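You operate a simulated robot arm through the tools that you are given. There is no shell and no other tool. Be economical: measure what you need, move in short steps, check, and stop when the job is done.

Carry out the task below with a simulated robot arm. There is one attempt and no reset: what you move stays moved.

JOB
Unload the read cassette and put its BAD card in the orange stand.
Fine: the screen tells the slot; the cassette goes on the bench before the meter; tray in by its key, door shut. Set down upright: blue cassette.

Only the result counts: the job must be done as asked and must still hold three seconds after the hand-in. Knocking over, shifting, dropping, spilling or breaking anything else fails it.

ROBOT AND FRAMES
A 6-joint arm with a two-finger parallel gripper on a trunk, on a base that drives. Base frame: it is fixed to the floor where the robot stands at the start and does not move with it; the origin is under the middle of the robot, x ahead of it, y to its left, z up. Readings come in cm, rad, newtons and seconds.
With the tool pointing down near the work surface it reaches from about 16 to 74 cm from the robot's upright axis, wherever it stands. Its first joint turns from -2.897 to 2.897 rad. Places, roughly: analyser screen [80, -20, 140]; bench before the meter [0, -40, 80]; eject key [50, 20, 100]; keypad clear key [80, -20, 140]; keypad light key [80, -20, 130]; keypad minus key [70, -20, 140]; keypad mute key [70, -20, 130]; keypad plus key [70, -20, 140]; keypad prog key [80, -20, 140]; keypad run key [70, -20, 140]; keypad stop key [70, -20, 140]; keypad test key [70, -20, 130]; lower round door [50, -20, 100]; power key of the monitor [70, 20, 110]; slot 1 of the orange card stand [-50, -50, 90]. Payload 3.91 kg.
The TCP is the grasp point between the finger pads, 3 cm short of the fingertips. In the tool frame z runs along the fingers and y along their closing line. Largest opening 11 cm; finger width 2, thickness 1; the body of the gripper, 4.8 by 11.2 cm, starts 5.5 cm behind the TCP.
Orientation is told as [roll, pitch, yaw] about the base's x, y, z axes, in that order, counted from this pose: with the fingers straight down and closing along the base's y, the tool's x points along the base's -x, its y along +y and its z along -z.

CONTROLS
- The arm moves only by the tool play_rows. Its argument "targets" is one flat list of numbers, 7 for each row, row after row: the gripper command, from -1 (shut) to 1 (fully open), values between in proportion, then the shift along the tool's x, y, z in cm, then the turn, a rotation vector about the tool's x, y, z in rad. In form: [hand, dx, dy, dz, wx, wy, wz, hand, dx, dy, dz, wx, wy, wz, ...]. A call has 1 to 12 rows; each row shifts and turns the commanded pose from where the row before left it, along the tool's axes as they then stand. A row lasts 0.2 s, in which the tool goes at most 5 cm and 0.15 rad; a call with a longer step from one row to the next is refused whole, and so is a gripper value outside its range. Where a pose cannot be reached the arm comes as near as it can. A force on the tool above 90 N (or 10 N above the force at the start of the call, whichever is more), or a blocked arm, ends the call early, and 0.2 s more pass. The fingers move at their own pace (about 4.5 cm/s each) and stop on an object; they squeeze with about 33 N. The grip force told is the motor's: it shows also when the fingers shut on nothing. Time passes only in rows, and 0.2 s behind the last, so rows that do not move let the fingers close. The reply holds the time, the measured pose of the TCP, the force on the tool along the base axes, the opening and the grip force, in the units named above and with some noise, with the torque about the TCP (base axes, N m) and any sound that the robot's microphone picked up.
- Cameras (640 x 400 px; columns grow to the right, rows downward): "scene" is now at [-0.25, 9.92, 153.57]; the picture's right is [-0.68, -0.73, 0.00], its down [-0.53, 0.49, -0.69] and it looks along [0.51, -0.47, -0.72] (base axes); focal length 214 px, centre (320, 200). "wrist" rides on the gripper at [7.1, 2.2, -10.7] in the tool frame; the picture's right is [-0.29, 0.96, 0.00], its down [-0.76, -0.23, -0.61] and it looks along [-0.58, -0.18, 0.79] (tool axes); focal length 243 px, centre (320, 200). There is no depth. A picture from a camera that has moved, and an enlarged one, comes with that camera's place and axes in the base frame and with its lens.
- camera(camera): a new picture of that camera. The clock stands still meanwhile.
- move_column(by): slides the trunk up (or, below 0, down) by that many cm; the arm and the scene camera ride with it, the base frame stays. It gives what a move gives, with no picture.
- base_move(legs): drives the robot by 1 to 6 legs, each [ahead, left, turn to the left] in cm, cm and rad, along the robot's own axes; the way and the turn of a leg run together, so that a leg with both is an arc; at most 150 cm and 3.142 rad a leg. The arm and the cameras ride along, it lands a little off, and it stops where it bumps. It gives what a move gives.
- pan_tilt(pan, tilt): turns the head with the scene camera to pan (to the left, within 1.501 rad either way) and tilt (down, from -0.506 to 1.204), counted from straight ahead of the robot. It gives what a move gives.
- close_up(camera, box): a new picture of the part [left, top, right, bottom] of that camera's present view, enlarged. The clock stands still meanwhile.
- hand_in(): hands the job in; it is judged then, once.

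Go step by step. Nothing tells you exact positions but the pictures and the camera data: compare them with the known pose of the tool, close in by small moves and look again before you grip or let go. The budget is 120 turns and 90 pictures, counting those below and the enlarged ones. Unless the task says otherwise, let go and move clear before handing in, and close with one line.

The tools are called after "Emit:" as name(argument=value, ...) on one line, values as JSON. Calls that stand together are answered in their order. play_rows: Moves the arm, as the interface text tells. Its arguments: {"type":"object","properties":{"targets":{"type":"array","items":{"type":"number"}}},"required":["targets"]} The other tools are called the same way: move_column (by) slides the trunk up or down; base_move (legs) drives the base; pan_tilt (pan, tilt) turns the head that bears the scene camera; camera (camera) takes a picture; close_up (camera, box) takes an enlarged picture of a part of a camera's view; hand_in () hands the job in.

At the start:

```text
time_s: 0.0
eef_pos: [32.73, -22.71, 129.82]
tcp_rot: [0.0, 0.002, 0.002]
contact_force: [-0.1, 1.0, 0.3]
wrist_torque: [0.0, 0.0, -0.01]
finger_gap: 11.02
finger_force: 0.2
trunk travel left (down, up): [-50.0, 9.0]
robot x, y, heading: [0.22, -0.45, 0.001]
head pan, tilt: [-0.747, 0.803]
```

scene: 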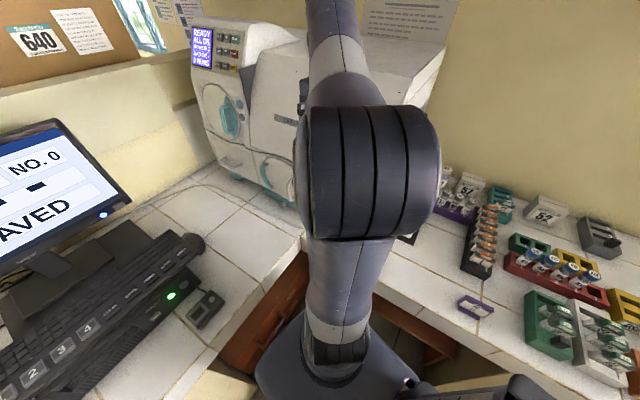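
wrist: 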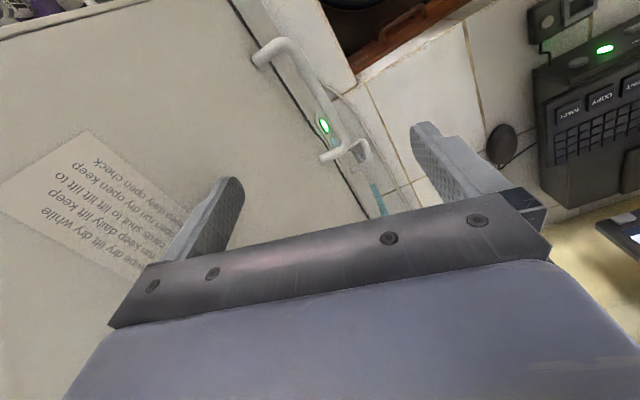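

I see an analyser at the corner, a monitor with keyboard (left), and racks on the right bench. I look around first.

Emit:
close_up(camera="scene", box=[160, 0, 320, 100])

Emit:
close_up(camera="scene", box=[0, 100, 240, 250])

Emit:
pan_tilt(pan=-1.4, tilt=0.8)

```text
4.00 times, centred on (240, 50) of scene
camera zoom: at [-0.25, 9.92, 153.57], right [-0.68, -0.73, 0.0], down [-0.53, 0.49, -0.69], along [0.51, -0.47, -0.72], focal length 858 px, centre (640, 800)
```

zoom: 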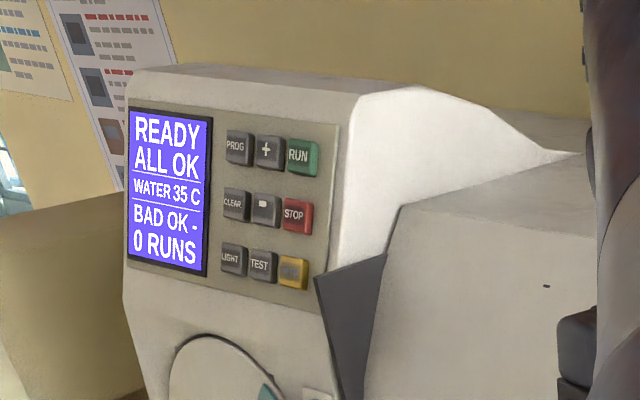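

```text
2.67 times, centred on (120, 175) of scene
camera zoom: at [-0.25, 9.92, 153.57], right [-0.68, -0.73, 0.0], down [-0.53, 0.49, -0.69], along [0.51, -0.47, -0.72], focal length 572 px, centre (853, 267)
```

zoom: 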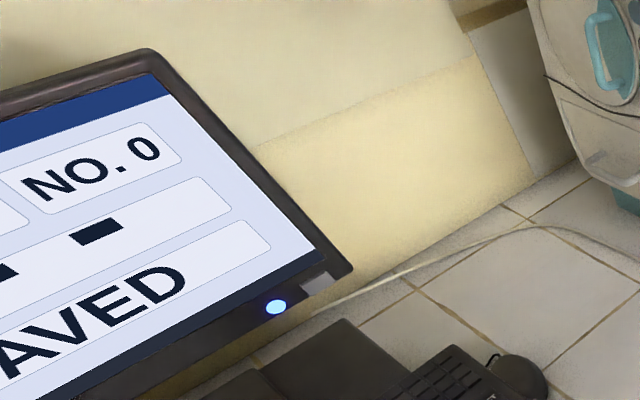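

```text
time_s: 1.0
eef_pos: [32.72, -22.55, 129.73]
tcp_rot: [0.001, 0.001, 0.0]
contact_force: [-1.2, 0.0, -0.3]
wrist_torque: [0.0, -0.01, 0.01]
finger_gap: 10.97
finger_force: 0.1
trunk travel left (down, up): [-50.0, 9.0]
robot x, y, heading: [-0.17, -0.03, 0.002]
head pan, tilt: [-1.4, 0.799]
```

The screen shows READY / ALL OK / BAD OK - ; no slot shown yet maybe. I look at the other views.

Emit:
camera(camera="scene")

Emit:
pan_tilt(pan=0.1, tilt=0.7)

Emit:
camera(camera="scene")

```text
85 pictures are left
camera scene: at [-4.77, 7.44, 153.6], right [-0.99, -0.17, 0.0], down [-0.12, 0.71, -0.7], along [0.12, -0.69, -0.72], focal length 214 px, centre (320, 200)
```

scene: 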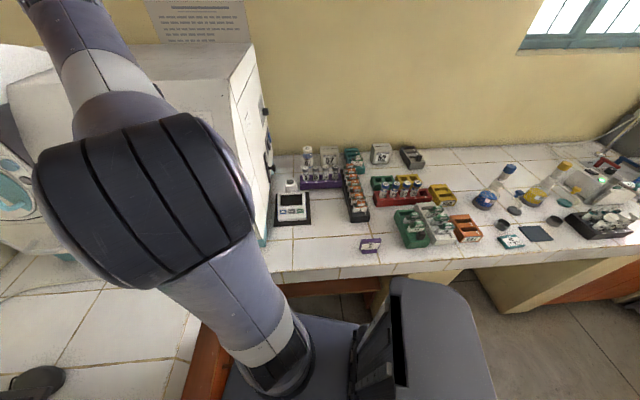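

```text
time_s: 2.6
eef_pos: [32.57, -22.72, 129.83]
tcp_rot: [-0.001, 0.0, 0.0]
contact_force: [0.0, -0.1, -0.8]
wrist_torque: [0.02, 0.02, 0.01]
finger_gap: 11.0
finger_force: 0.0
trunk travel left (down, up): [-50.0, 9.0]
robot x, y, heading: [-0.21, -0.21, 0.003]
head pan, tilt: [0.099, 0.7]
```

```text
84 pictures are left
camera scene: at [2.3, 16.23, 154.43], right [0.1, -1.0, 0.0], down [-0.64, -0.06, -0.76], along [0.76, 0.08, -0.64], focal length 214 px, centre (320, 200)
```

scene: 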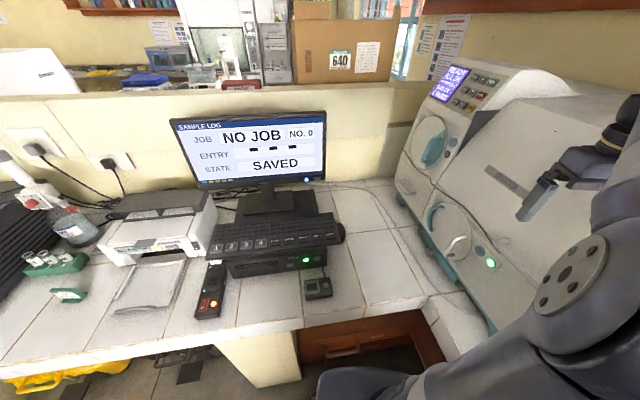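

Emit:
close_up(camera="scene", box=[190, 190, 350, 310])

Emit:
close_up(camera="scene", box=[370, 60, 530, 300])

Emit:
close_up(camera="wrist", box=[240, 0, 640, 220])

Emit:
pan_tilt(pan=-1.5, tilt=0.8)

Emit:
close_up(camera="scene", box=[200, 130, 420, 268])

Emit:
close_up(camera="scene", box=[380, 130, 600, 268])

```text
3.33 times, centred on (270, 250) of scene
camera zoom: at [2.3, 16.23, 154.43], right [0.1, -1.0, 0.0], down [-0.64, -0.06, -0.76], along [0.76, 0.08, -0.64], focal length 715 px, centre (487, 33)
```

zoom: 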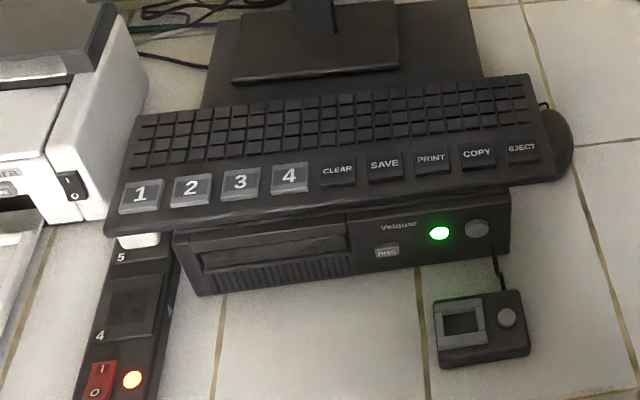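

```text
1.67 times, centred on (450, 180) of scene
camera zoom: at [2.3, 16.23, 154.43], right [0.1, -1.0, 0.0], down [-0.64, -0.06, -0.76], along [0.76, 0.08, -0.64], focal length 358 px, centre (103, 233)
```

zoom: 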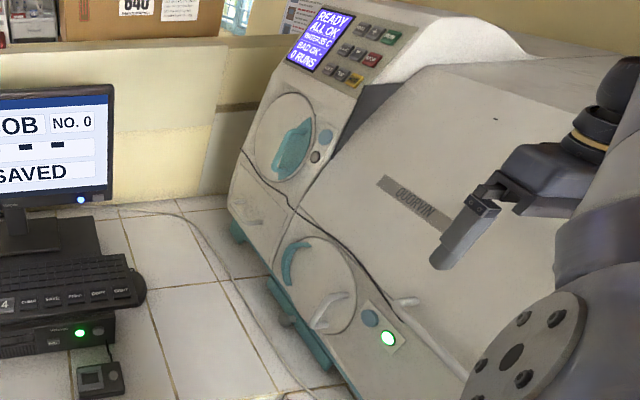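

```text
1.60 times, centred on (440, 110) of wrist
camera zoom: at [25.56, -20.38, 140.48], right [0.29, 0.96, 0.0], down [0.76, -0.23, 0.61], along [0.58, -0.18, -0.79], focal length 388 px, centre (128, 344)
```

zoom: 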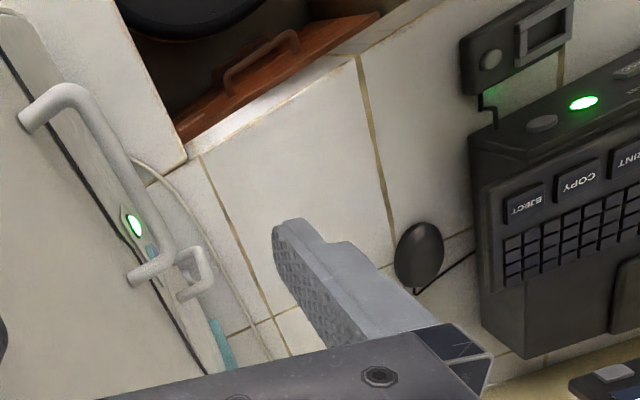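

```text
time_s: 4.3
eef_pos: [32.64, -22.51, 129.71]
tcp_rot: [0.001, -0.001, 0.001]
contact_force: [-0.6, -0.4, 0.0]
wrist_torque: [-0.01, -0.02, -0.02]
finger_gap: 11.02
finger_force: 0.0
trunk travel left (down, up): [-50.0, 9.0]
robot x, y, heading: [-0.04, 0.05, 0.001]
head pan, tilt: [-1.499, 0.799]
```

```text
2.90 times, centred on (310, 199) of scene
camera zoom: at [-5.57, 7.35, 153.6], right [-1.0, -0.07, 0.0], down [-0.05, 0.71, -0.7], along [0.05, -0.7, -0.72], focal length 622 px, centre (349, 203)
```

zoom: 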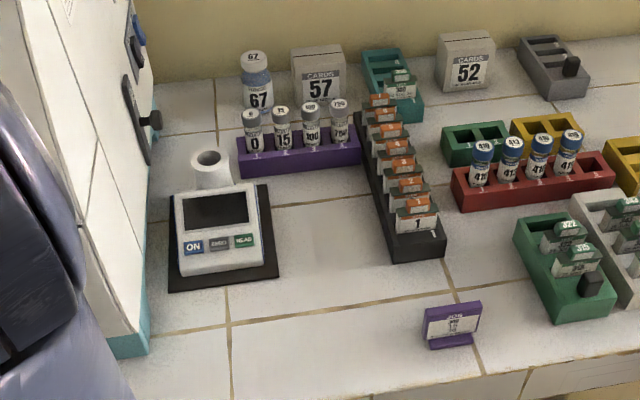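

```text
2.90 times, centred on (490, 199) of scene
camera zoom: at [-5.57, 7.35, 153.6], right [-1.0, -0.07, 0.0], down [-0.05, 0.71, -0.7], along [0.05, -0.7, -0.72], focal length 622 px, centre (-173, 203)
```

zoom: 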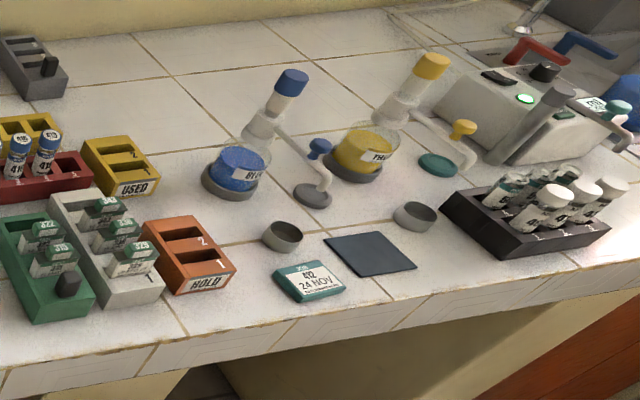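

Emit:
pan_tilt(pan=-0.4, tilt=0.4)

Emit:
camera(camera="scene")

```text
time_s: 5.6
eef_pos: [32.54, -22.69, 129.8]
tcp_rot: [0.0, -0.002, 0.0]
contact_force: [0.3, -0.2, -0.1]
wrist_torque: [-0.03, 0.03, -0.02]
finger_gap: 11.01
finger_force: 0.1
trunk travel left (down, up): [-50.0, 9.0]
robot x, y, heading: [-0.39, 0.16, -0.001]
head pan, tilt: [-0.4, 0.4]
```

```text
78 pictures are left
camera scene: at [2.38, 11.78, 157.11], right [-0.39, -0.92, 0.0], down [-0.36, 0.15, -0.92], along [0.85, -0.36, -0.39], focal length 214 px, centre (320, 200)
```

scene: 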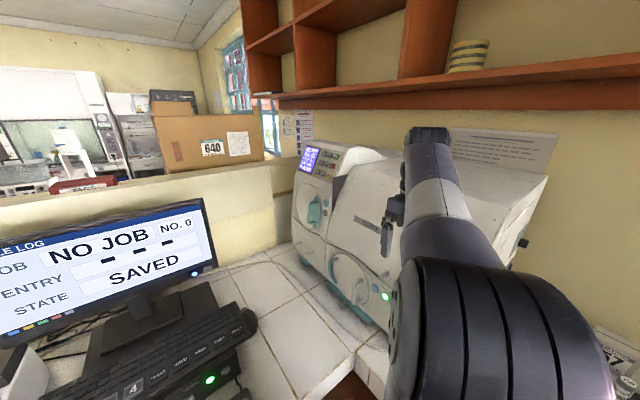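

Emit:
close_up(camera="scene", box=[285, 130, 405, 205])

Emit:
close_up(camera="scene", box=[290, 200, 420, 320])

Emit:
close_up(camera="scene", box=[270, 90, 570, 200])

```text
5.33 times, centred on (345, 168) of scene
camera zoom: at [2.38, 11.78, 157.11], right [-0.39, -0.92, 0.0], down [-0.36, 0.15, -0.92], along [0.85, -0.36, -0.39], focal length 1144 px, centre (187, 373)
```

zoom: 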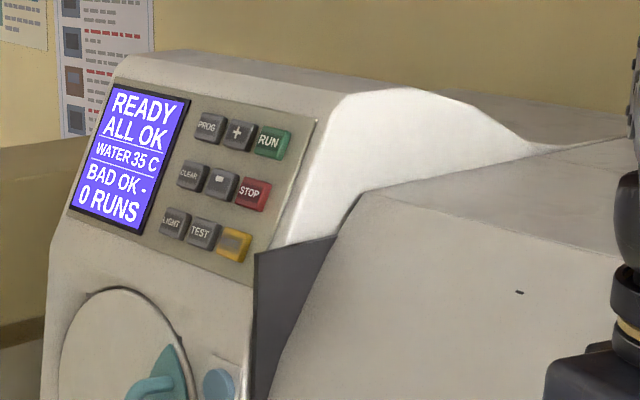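

```text
3.33 times, centred on (355, 260) of scene
camera zoom: at [2.38, 11.78, 157.11], right [-0.39, -0.92, 0.0], down [-0.36, 0.15, -0.92], along [0.85, -0.36, -0.39], focal length 715 px, centre (203, 0)
```

zoom: 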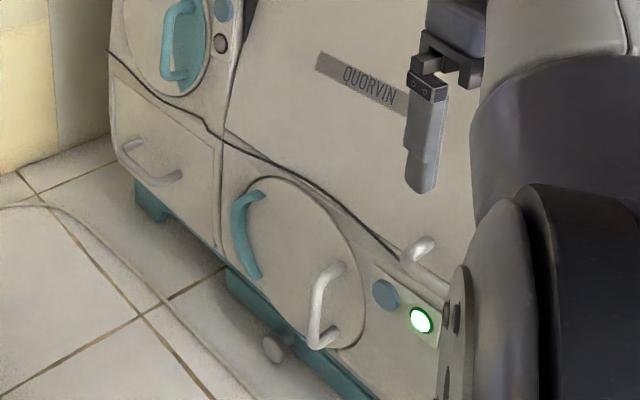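

```text
2.13 times, centred on (420, 145) of scene
camera zoom: at [2.38, 11.78, 157.11], right [-0.39, -0.92, 0.0], down [-0.36, 0.15, -0.92], along [0.85, -0.36, -0.39], focal length 458 px, centre (107, 317)
```

zoom: 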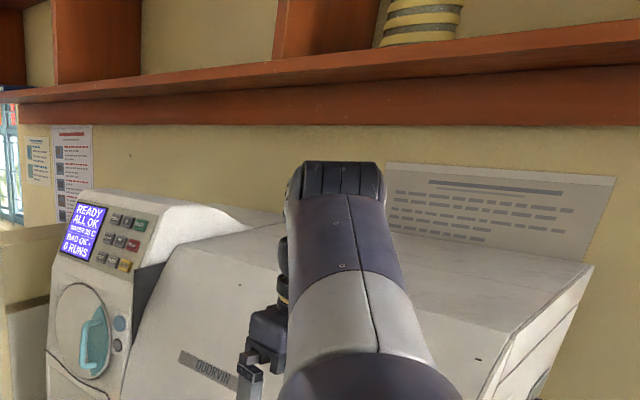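

The lower door's handle triangulates to about (45,-19,104), lamp at (38,-24,107); the analyser faces roughly +y. I shift the base left and turn the wrist camera to face the door.

Emit:
base_move(legs=[[0, 18, 0]])

Emit:
play_rows(targets=[1, -2, 3, 0, 0, 0, 0, 1, -2, 3, 0, 0, 0, 0, 1, -2, 3, 0, 0, 0, 0, 1, -1, 3, 0, 0, 0, 0, 1, 0, 0, 0, 0, 0, 0.145, 1, 0, 0, 0, 0, 0, 0.145, 1, 0, 0, 0, 0, 0, 0.145, 1, 0, 0, 0, 0, 0, 0.145, 1, 0, 0, 0, 0, 0, 0.145, 1, 0, 0, 0, 0, 0, 0.145, 1, 0, 0, 0, 0, 0, 0.145, 1, 0, 0, 0, 0, 0, 0.145])

Emit:
play_rows(targets=[1, 0, 0, 0, 0, 0, 0.145, 1, 0, 0, 0, 0, 0, 0.145, 1, 0, 0, 0, 0, 0, 0.12])

Emit:
camera(camera="wrist")

```text
time_s: 7.1
eef_pos: [32.62, -4.62, 129.78]
tcp_rot: [0.0, -0.001, 0.0]
contact_force: [0.0, -0.2, -0.1]
wrist_torque: [0.0, 0.01, 0.03]
finger_gap: 11.0
finger_force: 0.0
trunk travel left (down, up): [-50.0, 9.0]
robot x, y, heading: [-0.2, 18.16, 0.001]
head pan, tilt: [-0.4, 0.4]
```

```text
time_s: 9.7
eef_pos: [39.64, 7.41, 129.76]
tcp_rot: [0.0, -0.001, -1.165]
contact_force: [-1.1, 0.0, -0.5]
wrist_torque: [0.03, 0.0, -0.02]
finger_gap: 10.97
finger_force: 0.1
trunk travel left (down, up): [-50.0, 9.0]
robot x, y, heading: [0.02, 17.93, 0.001]
head pan, tilt: [-0.4, 0.4]
```

```text
time_s: 10.5
eef_pos: [39.61, 7.49, 129.81]
tcp_rot: [-0.001, -0.002, -1.572]
contact_force: [-0.5, 0.4, 0.6]
wrist_torque: [0.02, 0.01, 0.0]
finger_gap: 11.0
finger_force: 0.0
trunk travel left (down, up): [-50.0, 9.0]
robot x, y, heading: [-0.09, 18.0, 0.002]
head pan, tilt: [-0.4, 0.4]
```

```text
74 pictures are left
camera wrist: at [41.91, 14.66, 140.49], right [0.96, -0.29, 0.0], down [-0.23, -0.76, 0.61], along [-0.18, -0.58, -0.79], focal length 243 px, centre (320, 200)
```

wrist: 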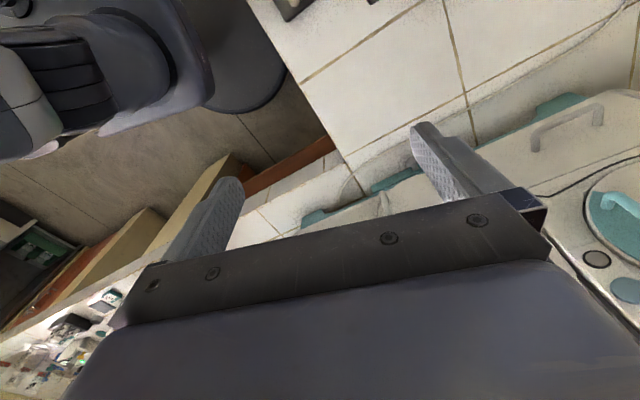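

Emit:
pan_tilt(pan=-0.68, tilt=0.62)

Emit:
camera(camera="scene")

```text
time_s: 11.3
eef_pos: [39.61, 7.41, 129.77]
tcp_rot: [0.0, -0.001, -1.572]
contact_force: [-0.5, -0.9, -0.6]
wrist_torque: [0.02, -0.03, 0.02]
finger_gap: 11.01
finger_force: 0.0
trunk travel left (down, up): [-50.0, 9.0]
robot x, y, heading: [0.18, 17.66, 0.001]
head pan, tilt: [-0.681, 0.62]
```

```text
73 pictures are left
camera scene: at [0.68, 27.92, 155.13], right [-0.63, -0.78, 0.0], down [-0.45, 0.36, -0.81], along [0.63, -0.51, -0.58], focal length 214 px, centre (320, 200)
```

scene: 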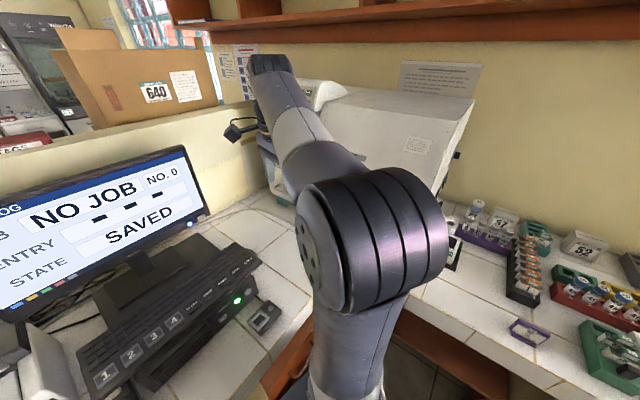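

Emit:
play_rows(targets=[1, 0, 0, 0, 0, -0.15, 0, 1, 0, 0, 0, 0, -0.15, 0, 1, 0, 0, 0, 0, -0.15, 0, 1, 0, 0, 0, 0, -0.15, 0, 1, 0, 0, 0, 0, -0.15, 0])

Emit:
camera(camera="wrist")

```text
time_s: 12.5
eef_pos: [39.67, 7.39, 129.88]
tcp_rot: [0.003, -0.753, -1.572]
contact_force: [0.6, -0.4, -0.7]
wrist_torque: [0.0, 0.02, -0.02]
finger_gap: 10.99
finger_force: 0.0
trunk travel left (down, up): [-50.0, 9.0]
robot x, y, heading: [0.1, 17.84, 0.002]
head pan, tilt: [-0.681, 0.62]
```

```text
72 pictures are left
camera wrist: at [41.87, 20.04, 132.75], right [0.96, -0.21, 0.2], down [-0.23, -0.14, 0.96], along [-0.18, -0.97, -0.18], focal length 243 px, centre (320, 200)
```

wrist: 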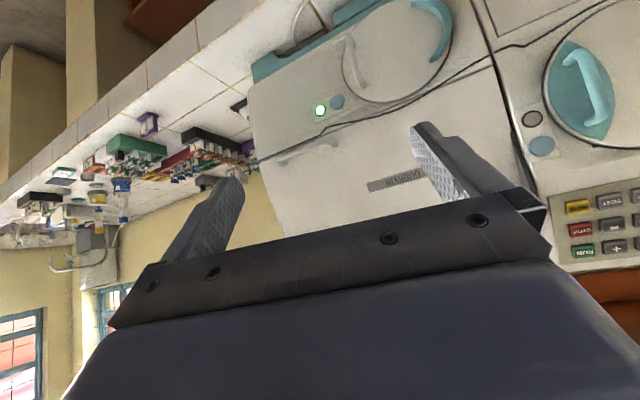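

Emit:
close_up(camera="wrist", box=[240, 0, 480, 150])

```text
2.67 times, centred on (360, 75) of wrist
camera zoom: at [41.87, 20.04, 132.75], right [0.96, -0.21, 0.2], down [-0.23, -0.14, 0.96], along [-0.18, -0.97, -0.18], focal length 647 px, centre (213, 533)
```

zoom: 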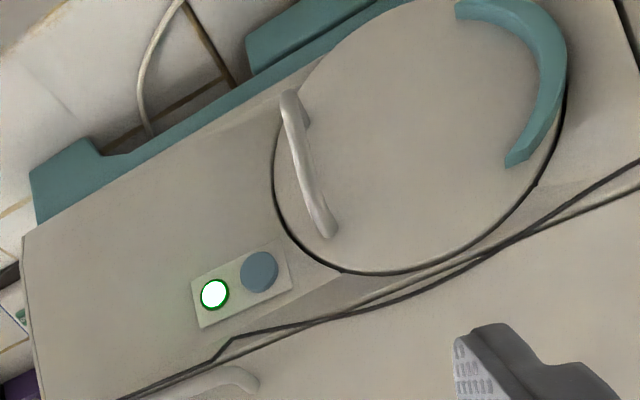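

The view shows the lower door with a vertical bar handle at about (45.7,-19.5,102.5). I turn the tool to face it and go to a pre-grip point 12 cm out.

Emit:
play_rows(targets=[-0.1, 0, 0, 0, -0.1025, 0, -0.1095, -0.1, 0, 0, 0, -0.1025, 0, -0.1095, -0.1, 0, 0, 0, 0, -0.133, 0, -0.1, 0, 0, 0, 0, -0.133, 0, -0.1, 0, 0, 0, 0, -0.133, 0, -0.1, 2.28, -0.4, 4.03, 0, 0, 0, -0.1, 2.28, -0.4, 4.03, 0, 0, 0, -0.1, 2.28, -0.4, 4.03, 0, 0, 0, -0.1, 2.28, -0.4, 4.03, 0, 0, 0, -0.1, 2.28, -0.4, 4.03, 0, 0, 0, -0.1, 2.28, -0.4, 4.03, 0, 0, 0])

Emit:
camera(camera="wrist")

```text
time_s: 14.9
eef_pos: [42.4, -9.21, 107.46]
tcp_rot: [0.003, -1.148, -1.274]
contact_force: [-0.4, -0.7, -0.5]
wrist_torque: [0.04, -0.03, -0.02]
finger_gap: 4.95
finger_force: 0.1
trunk travel left (down, up): [-50.0, 9.0]
robot x, y, heading: [0.03, 18.2, 0.001]
head pan, tilt: [-0.681, 0.62]
```

```text
70 pictures are left
camera wrist: at [40.69, 3.71, 105.25], right [0.95, 0.17, 0.27], down [-0.29, 0.16, 0.94], along [0.12, -0.97, 0.2], focal length 243 px, centre (320, 200)
```

wrist: 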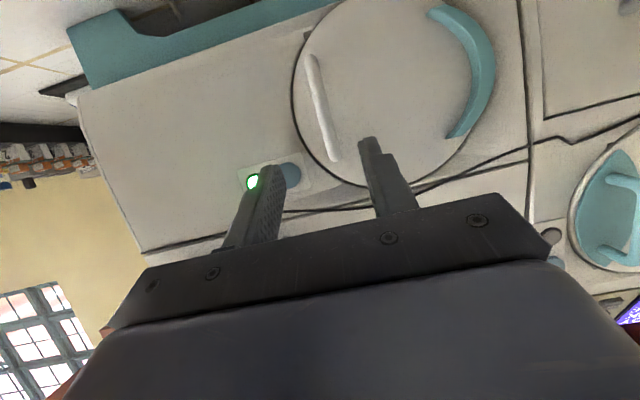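

Emit:
play_rows(targets=[-0.1, 0, 0, 3, 0, 0, 0, -0.1, 0, 0, 3, 0, 0, 0, -0.1, 0, 0, 2.5, 0, 0, 0])

Emit:
camera(camera="wrist")

```text
time_s: 15.7
eef_pos: [44.7, -16.23, 103.97]
tcp_rot: [0.002, -1.149, -1.273]
contact_force: [-0.4, -0.2, -0.6]
wrist_torque: [0.0, -0.01, 0.0]
finger_gap: 5.0
finger_force: 0.1
trunk travel left (down, up): [-50.0, 9.0]
robot x, y, heading: [0.21, 17.94, -0.001]
head pan, tilt: [-0.681, 0.62]
```

```text
69 pictures are left
camera wrist: at [42.96, -3.49, 101.89], right [0.95, 0.17, 0.27], down [-0.29, 0.16, 0.94], along [0.12, -0.97, 0.2], focal length 243 px, centre (320, 200)
```

wrist: 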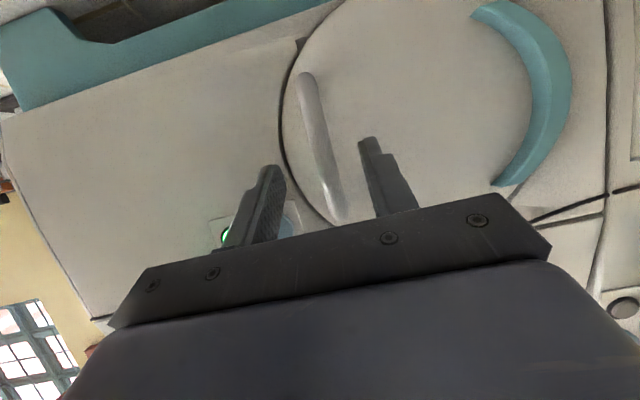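

Emit:
play_rows(targets=[-0.1, 0, 0, 1, 0, 0, 0, -0.1, 0, 0, 1, 0, 0, 0])

Emit:
close_up(camera="wrist", box=[200, 50, 440, 250])

```text
time_s: 16.3
eef_pos: [45.08, -17.99, 103.21]
tcp_rot: [0.0, -1.15, -1.272]
contact_force: [0.7, 0.1, 0.4]
wrist_torque: [-0.02, -0.01, 0.02]
finger_gap: 4.96
finger_force: 0.1
trunk travel left (down, up): [-50.0, 9.0]
robot x, y, heading: [-0.12, 17.81, 0.002]
head pan, tilt: [-0.681, 0.62]
```

```text
2.00 times, centred on (320, 150) of wrist
camera zoom: at [43.4, -5.3, 101.01], right [0.95, 0.17, 0.27], down [-0.29, 0.16, 0.94], along [0.12, -0.97, 0.21], focal length 485 px, centre (320, 300)
```

zoom: 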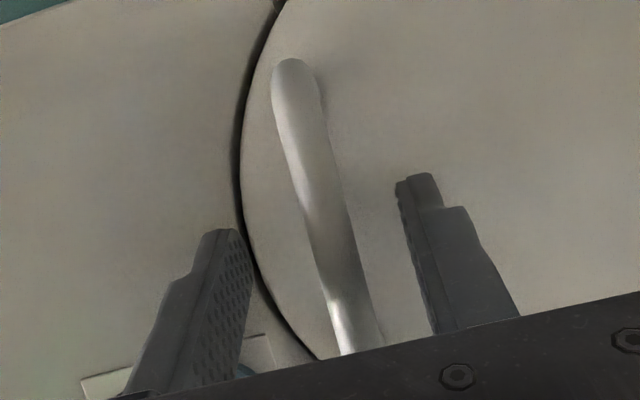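

The bar lies between the fingers; I close.

Emit:
play_rows(targets=[-1, 0, 0, 0, 0, 0, 0, -1, 0, 0, 0, 0, 0, 0, -1, 0, 0, 0, 0, 0, 0, -1, 0, 0, 0, 0, 0, 0])

Emit:
close_up(camera="wrist", box=[200, 50, 440, 250])

```text
time_s: 17.3
eef_pos: [45.64, -17.97, 103.18]
tcp_rot: [0.0, -1.15, -1.267]
contact_force: [30.7, 4.1, 4.3]
wrist_torque: [0.79, -0.01, 0.19]
finger_gap: 1.18
finger_force: 44.8
trunk travel left (down, up): [-50.0, 9.0]
robot x, y, heading: [-0.11, 18.38, -0.0]
head pan, tilt: [-0.681, 0.62]
```

```text
2.00 times, centred on (320, 150) of wrist
camera zoom: at [43.84, -5.15, 101.0], right [0.95, 0.17, 0.27], down [-0.29, 0.16, 0.94], along [0.12, -0.97, 0.21], focal length 485 px, centre (320, 300)
```

zoom: 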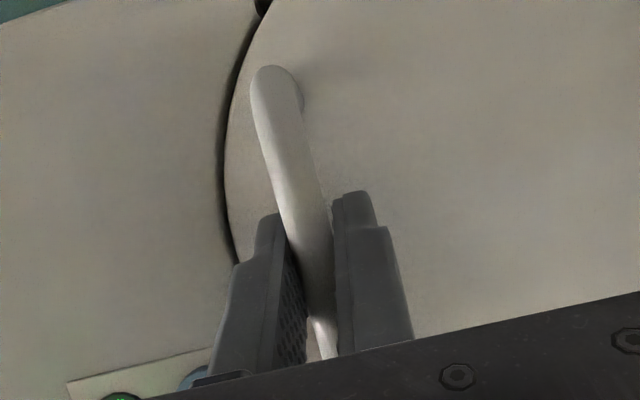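

Gripped (1.2 cm). I try a small arc pull, hinge assumed on the teal-arc side.

Emit:
play_rows(targets=[-1, 0, 0.5, 0, 0, 0, 0, -1, 0, 0.2, -0.9, 0.05, 0, 0, -1, 0, 0.2, -0.9, 0.05, 0, 0, -1, 0, 0.2, -0.9, 0.05, 0, 0, -1, 0, 0.2, -0.9, 0.05, 0, 0])

Emit:
camera(camera="wrist")

```text
time_s: 18.5
eef_pos: [45.84, -14.7, 103.96]
tcp_rot: [-0.204, -1.138, -1.267]
contact_force: [8.2, -0.6, -42.5]
wrist_torque: [0.35, -1.01, 0.01]
finger_gap: 1.36
finger_force: 44.7
trunk travel left (down, up): [-50.0, 9.0]
robot x, y, heading: [-0.56, 17.75, -0.001]
head pan, tilt: [-0.681, 0.62]
```

```text
66 pictures are left
camera wrist: at [46.26, -1.77, 101.75], right [0.98, 0.0, 0.18], down [-0.18, 0.22, 0.96], along [-0.04, -0.98, 0.22], focal length 243 px, centre (320, 200)
```

wrist: 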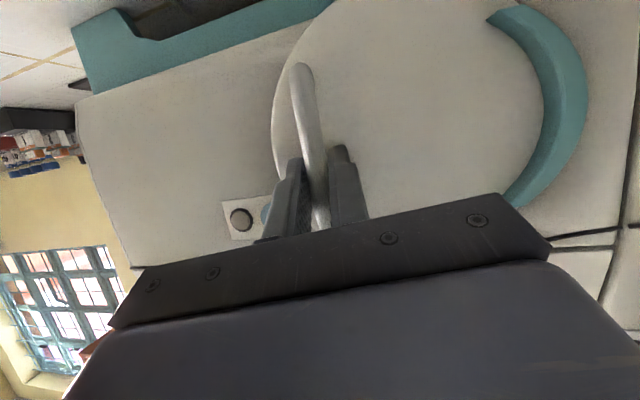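

The door swings on a vertical hinge (lamp went out). I relieve the vertical strain and carry on along a horizontal arc.

Emit:
play_rows(targets=[-1, 1.27, 0.11, 0.56, 0, 0, 0, -1, 0.684, 0.425, -1.64, 0.091, 0.008, 0.04, -1, 0.684, 0.425, -1.64, 0.091, 0.008, 0.04, -1, 0.684, 0.425, -1.64, 0.091, 0.008, 0.04, -1, 0.684, 0.425, -1.64, 0.091, 0.008, 0.04])

```text
time_s: 19.7
eef_pos: [48.31, -8.06, 103.57]
tcp_rot: [-0.168, -1.161, -1.687]
contact_force: [51.7, -34.2, 37.6]
wrist_torque: [-1.16, -1.03, 0.22]
finger_gap: 1.3
finger_force: 44.9
trunk travel left (down, up): [-50.0, 9.0]
robot x, y, heading: [0.18, 17.93, 0.005]
head pan, tilt: [-0.681, 0.62]
```

Emit:
play_rows(targets=[-1, -0.87, 1.28, 0, 0, 0, 0, -1, 0.58, 0.72, -1.46, 0.091, 0.008, 0.04, -1, 0.58, 0.72, -1.46, 0.091, 0.008, 0.04, -1, 0.58, 0.72, -1.46, 0.091, 0.008, 0.04])

Emit:
camera(camera="wrist")

```text
time_s: 20.7
eef_pos: [52.32, -4.23, 103.55]
tcp_rot: [-0.212, -1.148, -1.96]
contact_force: [-19.1, 26.2, -15.3]
wrist_torque: [-0.93, -0.58, -0.11]
finger_gap: 1.31
finger_force: 45.4
trunk travel left (down, up): [-50.0, 9.0]
robot x, y, heading: [0.14, 18.09, 0.002]
head pan, tilt: [-0.681, 0.62]
```

```text
65 pictures are left
camera wrist: at [60.89, 5.31, 101.17], right [0.75, -0.63, 0.18], down [0.01, 0.29, 0.96], along [-0.66, -0.72, 0.23], focal length 243 px, centre (320, 200)
```

wrist: 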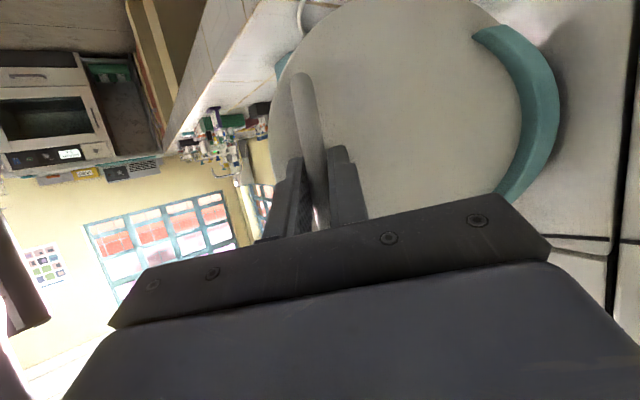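

Emit:
play_rows(targets=[-1, 0.3, -0.4, 0, 0, 0, 0, -1, 0.64, 0.58, -1.55, 0.091, 0.008, 0.04, -1, 0.64, 0.58, -1.55, 0.091, 0.008, 0.04, -1, 0.64, 0.58, -1.55, 0.091, 0.008, 0.04, -1, 0.64, 0.58, -1.55, 0.091, 0.008, 0.04])

Emit:
camera(camera="scene")

```text
time_s: 21.8
eef_pos: [52.05, -4.75, 101.19]
tcp_rot: [-0.089, -1.146, -2.382]
contact_force: [8.7, -8.0, 6.9]
wrist_torque: [-1.38, -0.2, 0.08]
finger_gap: 1.22
finger_force: 45.1
out of reach, approached as far as the arm can: row 3, 4, 5
trunk travel left (down, up): [-50.0, 9.0]
robot x, y, heading: [-0.15, 18.15, 0.001]
head pan, tilt: [-0.681, 0.62]
stopped in row 5: the force on the tool passed its limit (the readings are from after the stop); the commanded pose is now the measured one
```

```text
64 pictures are left
camera scene: at [0.9, 27.72, 155.05], right [-0.63, -0.78, 0.0], down [-0.45, 0.37, -0.81], along [0.63, -0.51, -0.58], focal length 214 px, centre (320, 200)
```

scene: 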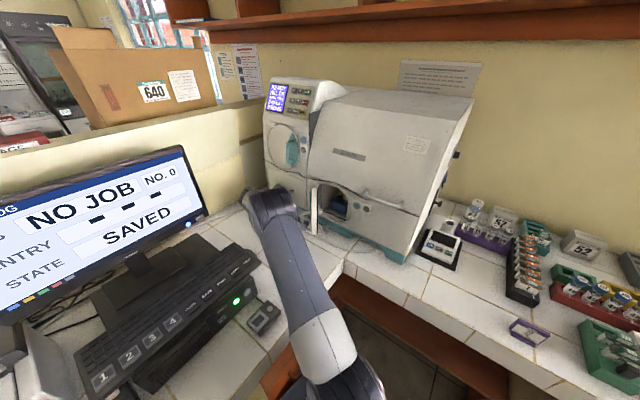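

The door is open some 55-60° with blue inside. I zoom in on it and the screen.

Emit:
close_up(camera="scene", box=[250, 150, 410, 260])

Emit:
close_up(camera="scene", box=[255, 70, 335, 125])

```text
3.64 times, centred on (330, 205) of scene
camera zoom: at [0.9, 27.72, 155.05], right [-0.63, -0.78, 0.0], down [-0.45, 0.37, -0.81], along [0.63, -0.51, -0.58], focal length 780 px, centre (284, 182)
```

zoom: 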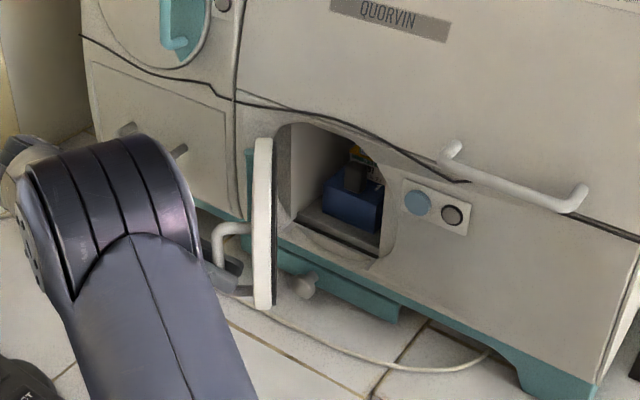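

```text
7.27 times, centred on (295, 98) of scene
camera zoom: at [0.9, 27.72, 155.05], right [-0.63, -0.78, 0.0], down [-0.45, 0.37, -0.81], along [0.63, -0.51, -0.58], focal length 1560 px, centre (502, 946)
```

zoom: 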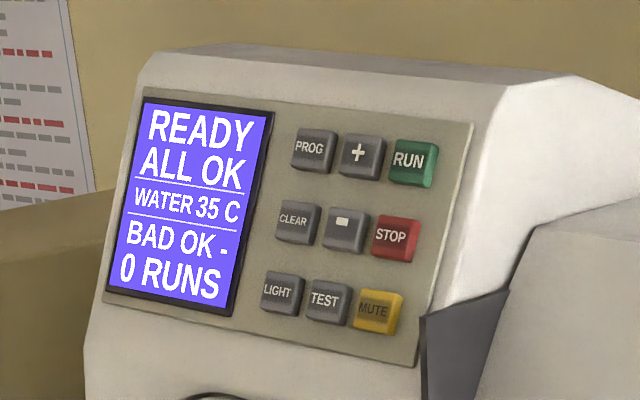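

Cassette (blue) sits in the open chamber; the blue round key beside the lamp should be the tray key. I release the handle and rise along it.

Emit:
play_rows(targets=[0.1, 0, 0, 0, 0, 0, 0, 0.1, 0, 0, 0, 0, 0, 0, 0.1, 0, 0, 0, 0, 0, 0, 0.1, -1.82, -0.07, -0.82, 0, 0, 0, 0.1, -2.73, -0.11, -1.23, 0, 0, 0, 0.1, -2.73, -0.11, -1.23, 0, 0, 0, 0.1, -2.73, -0.11, -1.23, 0, 0, 0, 0.1, -2.73, -0.11, -1.23, 0, 0, 0, 0.1, -2.73, -0.11, -1.23, 0, 0, 0])

Emit:
close_up(camera="scene", box=[230, 130, 410, 260])

```text
time_s: 23.8
eef_pos: [45.49, -7.91, 113.31]
tcp_rot: [-0.099, -1.144, -2.368]
contact_force: [0.4, -0.3, 0.7]
wrist_torque: [-0.01, -0.01, -0.02]
finger_gap: 6.04
finger_force: 0.1
out of reach, approached as far as the arm can: row 4, 5, 6, 7, 8, 9
trunk travel left (down, up): [-50.0, 9.0]
robot x, y, heading: [-0.04, 18.03, -0.006]
head pan, tilt: [-0.681, 0.62]
```

```text
3.08 times, centred on (320, 195) of scene
camera zoom: at [0.77, 27.79, 155.12], right [-0.63, -0.78, 0.0], down [-0.45, 0.37, -0.81], along [0.63, -0.51, -0.58], focal length 660 px, centre (320, 215)
```

zoom: 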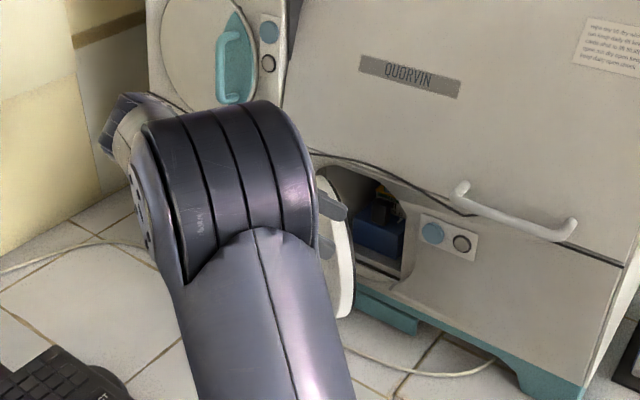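

Emit:
play_rows(targets=[0.1, -1, -0.1, -0.5, 0, 0, 0, 0.1, -0.46, -3.2, -1.13, 0, 0, 0, 0.1, -0.46, -3.2, -1.13, 0, 0, 0, 0.1, -0.46, -3.2, -1.13, 0, 0, 0, 0.1, 0, 0, 0, -0.132, -0.005, -0.059, 0.1, 0, 0, 0, -0.132, -0.005, -0.059, 0.1, 0, 0, 0, -0.132, -0.005, -0.059, 0.1, 0, 0, 0, -0.132, -0.005, -0.059, 0.1, 0, 0, 0, -0.132, -0.005, -0.059, 0.1, 0, 0, 0, -0.132, -0.005, -0.059])

Emit:
camera(camera="wrist")

```text
time_s: 26.0
eef_pos: [38.93, -1.19, 113.95]
tcp_rot: [-0.092, -1.141, -1.51]
contact_force: [0.2, 0.5, -0.3]
wrist_torque: [0.01, -0.02, 0.02]
finger_gap: 6.06
finger_force: 0.1
out of reach, approached as far as the arm can: row 1, 2, 3, 4
trunk travel left (down, up): [-50.0, 9.0]
robot x, y, heading: [0.01, 17.89, -0.004]
head pan, tilt: [-0.681, 0.62]
```

```text
60 pictures are left
camera wrist: at [41.29, 11.49, 111.92], right [0.96, -0.14, 0.23], down [-0.19, 0.24, 0.95], along [-0.19, -0.96, 0.21], focal length 243 px, centre (320, 200)
```

wrist: 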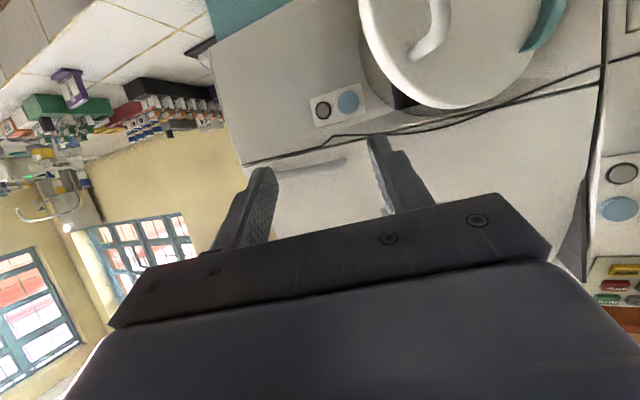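

The door sagged back to ~35°. I'll set the tool vertical, fingers shut, and push the door open from its inside.

Emit:
play_rows(targets=[-1, 0, 0, -1, 0, 0.143, 0, -1, 0, 0, -1, 0, 0.143, 0, -1, 0, 0, -1, 0, 0.143, 0, -1, 0, 0, 0, 0, 0.143, 0, -1, 0, 0, 0, 0, 0.143, 0, -1, 0, 0, 0, 0, 0.143, 0, -1, 0, 0, 0, 0, 0.143, 0, -1, 0, 0, 0, 0, 0.14, 0])

Emit:
camera(camera="wrist")

Emit:
close_up(camera="scene", box=[230, 130, 410, 260])

```text
time_s: 27.8
eef_pos: [39.09, 1.14, 115.58]
tcp_rot: [-0.038, -0.001, -1.595]
contact_force: [-0.2, -0.3, -1.1]
wrist_torque: [-0.02, 0.04, 0.03]
finger_gap: 0.0
finger_force: 33.4
trunk travel left (down, up): [-50.0, 9.0]
robot x, y, heading: [0.03, 17.58, -0.006]
head pan, tilt: [-0.681, 0.62]
```

```text
59 pictures are left
camera wrist: at [41.81, 8.31, 126.26], right [0.95, -0.31, -0.04], down [-0.23, -0.75, 0.62], along [-0.22, -0.58, -0.79], focal length 243 px, centre (320, 200)
```

wrist: 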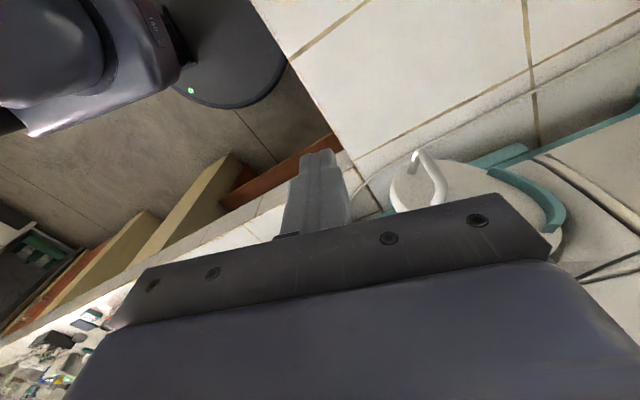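

```text
3.08 times, centred on (320, 195) of scene
camera zoom: at [0.77, 27.79, 155.12], right [-0.63, -0.78, 0.0], down [-0.45, 0.37, -0.81], along [0.63, -0.51, -0.58], focal length 660 px, centre (320, 215)
```

zoom: 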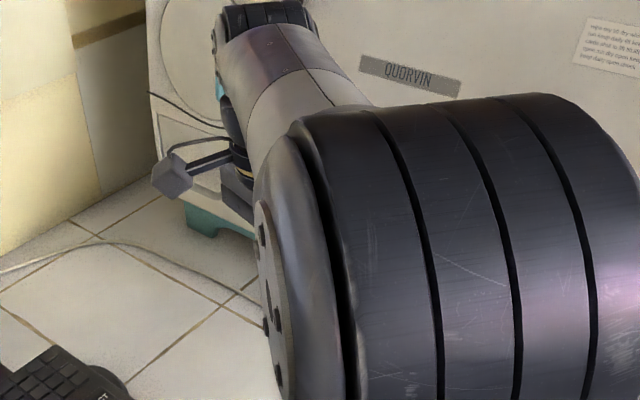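

Emit:
play_rows(targets=[-1, -4.25, -0.5, 0, 0, 0, 0, -1, -4.25, -0.5, 0, 0, 0, 0, -1, -4.25, -0.5, 0, 0, 0, 0, -1, -4.25, -0.5, 0, 0, 0, 0, -1, 0, 0, 4, 0, 0, 0, -1, 0, 0, 4, 0, 0, 0])

Emit:
camera(camera="wrist")

```text
time_s: 29.2
eef_pos: [36.32, -15.64, 107.54]
tcp_rot: [-0.037, -0.002, -1.598]
contact_force: [-0.3, -1.2, 0.4]
wrist_torque: [0.02, 0.0, 0.02]
finger_gap: 0.03
finger_force: 33.4
trunk travel left (down, up): [-50.0, 9.0]
robot x, y, heading: [0.22, 17.53, -0.004]
head pan, tilt: [-0.681, 0.62]
```

```text
57 pictures are left
camera wrist: at [39.08, -8.55, 118.13], right [0.95, -0.31, -0.04], down [-0.23, -0.75, 0.62], along [-0.22, -0.58, -0.79], focal length 243 px, centre (320, 200)
```

wrist: 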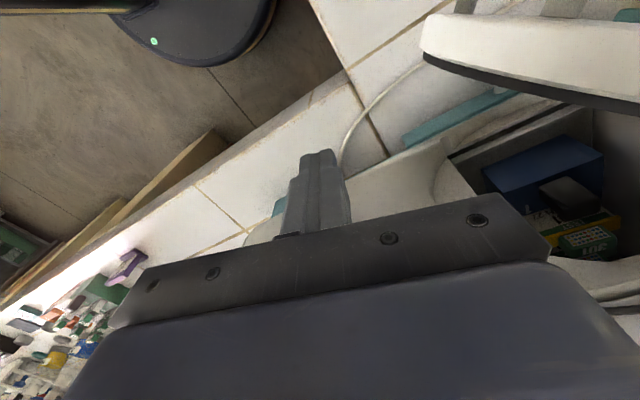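

Emit:
play_rows(targets=[-1, 0, 4.2, 0, 0, 0, 0, -1, 0, 4.2, 0, 0, 0, 0, -1, 2.2, 2.6, 0, 0, 0, 0, -1, 2.2, 2.6, 0, 0, 0, 0, -1, 1.6, 2.5, 0, 0, 0, 0, -1, 1.6, 2.5, 0, 0, 0, 0, -1, 1, 2.3, 0, 0, 0, 0, -1, 1, 2.3, 0, 0, 0, 0])

Emit:
camera(camera="wrist")

```text
time_s: 31.0
eef_pos: [58.84, -7.21, 106.96]
tcp_rot: [-0.048, 0.0, -1.606]
contact_force: [-47.6, -2.0, -8.1]
wrist_torque: [0.28, -1.92, -0.61]
finger_gap: 0.02
finger_force: 33.0
trunk travel left (down, up): [-50.0, 9.0]
robot x, y, heading: [-0.01, 17.83, -0.007]
head pan, tilt: [-0.681, 0.62]
```

```text
56 pictures are left
camera wrist: at [61.8, -0.08, 117.47], right [0.95, -0.32, -0.05], down [-0.23, -0.75, 0.62], along [-0.23, -0.57, -0.79], focal length 243 px, centre (320, 200)
```

wrist: 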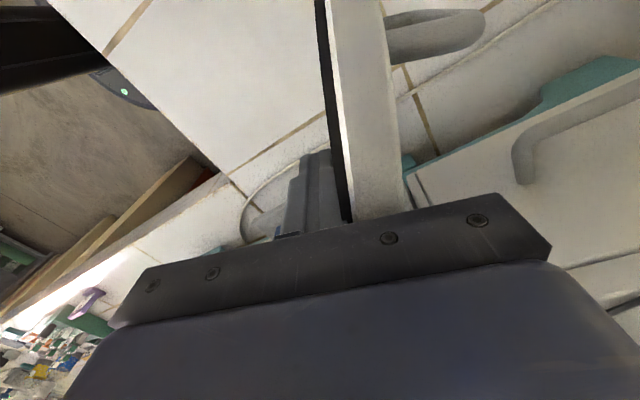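

Emit:
play_rows(targets=[-1, 0, 1.5, 0, 0, 0, 0, -1, 0, 1, 0, 0, 0, 0, -1, 0, 0, 0, 0, 0, 0])

Emit:
play_rows(targets=[-1, 0, -4, 0, 0, 0, 0, -1, 0, -4, 0, 0, 0, 0, -1, 0, -4, 0, 0, 0, 0, -1, 0, -3, 0, 0, 0, 0])

Emit:
camera(camera="wrist")

```text
time_s: 31.4
eef_pos: [58.76, -7.19, 106.98]
tcp_rot: [-0.071, 0.005, -1.608]
contact_force: [-48.4, 10.1, 12.6]
wrist_torque: [-0.72, -2.25, -0.41]
finger_gap: 0.0
finger_force: 33.4
trunk travel left (down, up): [-50.0, 9.0]
robot x, y, heading: [0.0, 17.97, -0.005]
head pan, tilt: [-0.681, 0.62]
stopped in row 1: the force on the tool passed its limit (the readings are from after the stop); the commanded pose is now the measured one
```

```text
time_s: 32.4
eef_pos: [44.58, -6.44, 107.54]
tcp_rot: [-0.068, 0.003, -1.606]
contact_force: [-0.4, -1.0, 0.3]
wrist_torque: [-0.03, 0.0, -0.02]
finger_gap: 0.0
finger_force: 33.0
trunk travel left (down, up): [-50.0, 9.0]
robot x, y, heading: [0.16, 17.8, -0.007]
head pan, tilt: [-0.681, 0.62]
```

```text
55 pictures are left
camera wrist: at [47.73, 0.57, 117.99], right [0.94, -0.32, -0.07], down [-0.22, -0.76, 0.62], along [-0.25, -0.57, -0.78], focal length 243 px, centre (320, 200)
```

wrist: 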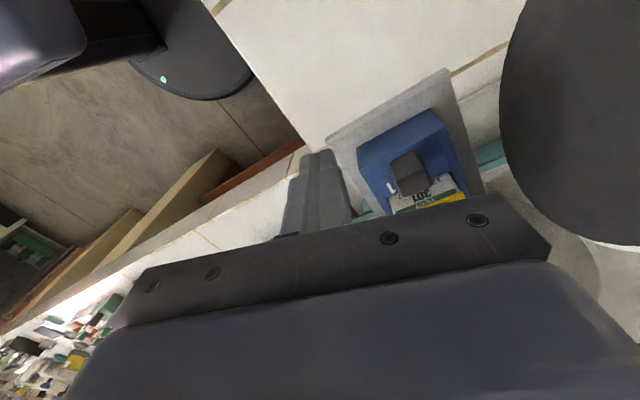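

Opening fully brought the tray out with the blue cassette. I raise the arm and look at it and at the screen.

Emit:
play_rows(targets=[-1, 0, -2, -4, 0, 0, 0, -1, 0, -2, -4, 0, 0, 0, -1, 1, -2, -4, 0, 0, 0])

Emit:
camera(camera="scene")

Emit:
camera(camera="wrist")

```text
time_s: 33.2
eef_pos: [39.47, -5.29, 119.6]
tcp_rot: [-0.068, 0.004, -1.605]
contact_force: [-0.3, -0.2, 0.2]
wrist_torque: [0.01, 0.01, 0.01]
finger_gap: 0.0
finger_force: 32.8
trunk travel left (down, up): [-50.0, 9.0]
robot x, y, heading: [-0.2, 18.06, -0.004]
head pan, tilt: [-0.681, 0.62]
```

```text
54 pictures are left
camera scene: at [0.65, 27.8, 155.12], right [-0.63, -0.77, 0.0], down [-0.45, 0.37, -0.81], along [0.63, -0.52, -0.58], focal length 214 px, centre (320, 200)
```

scene: 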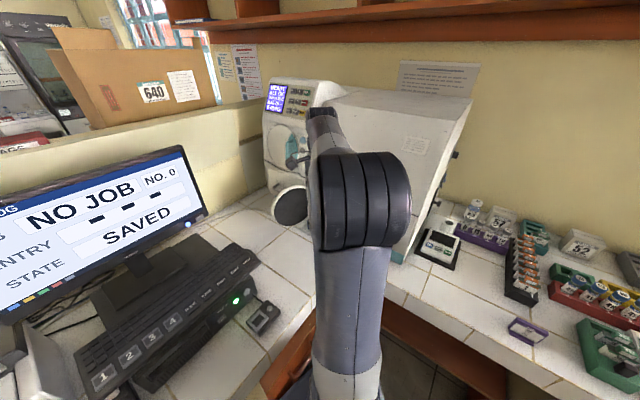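

```text
53 pictures are left
camera wrist: at [42.56, 1.68, 130.16], right [0.94, -0.32, -0.07], down [-0.21, -0.76, 0.62], along [-0.25, -0.57, -0.78], focal length 243 px, centre (320, 200)
```

wrist: 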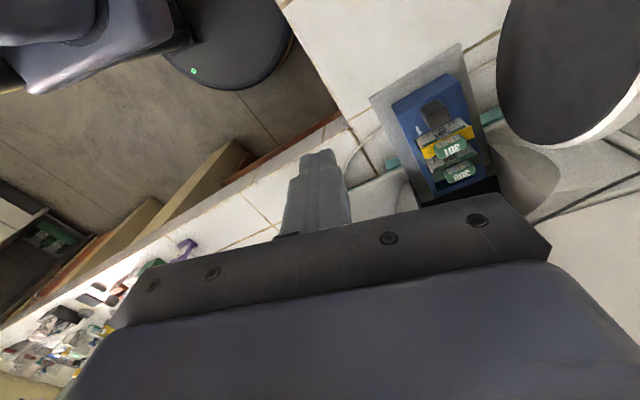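

Emit:
close_up(camera="scene", box=[260, 75, 330, 123])

Emit:
close_up(camera="wrist", box=[340, 30, 520, 220])

```text
8.33 times, centred on (295, 99) of scene
camera zoom: at [0.65, 27.8, 155.12], right [-0.63, -0.77, 0.0], down [-0.45, 0.37, -0.81], along [0.63, -0.52, -0.58], focal length 1787 px, centre (528, 1042)
```

zoom: 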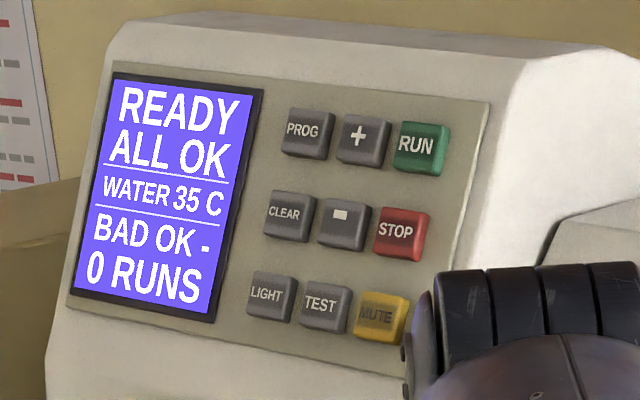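

```text
2.11 times, centred on (430, 125) of wrist
camera zoom: at [42.56, 1.68, 130.16], right [0.94, -0.32, -0.07], down [-0.21, -0.76, 0.62], along [-0.25, -0.57, -0.78], focal length 511 px, centre (88, 358)
```

zoom: 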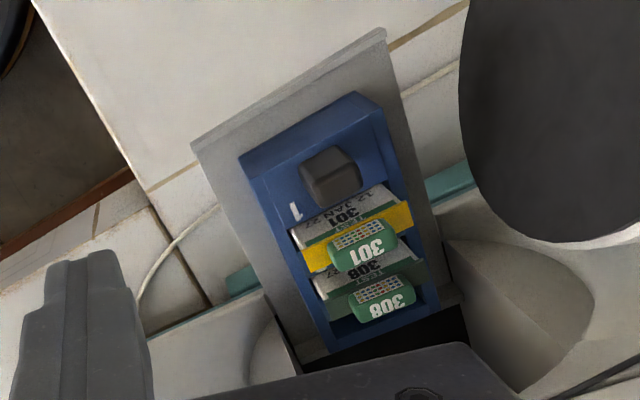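

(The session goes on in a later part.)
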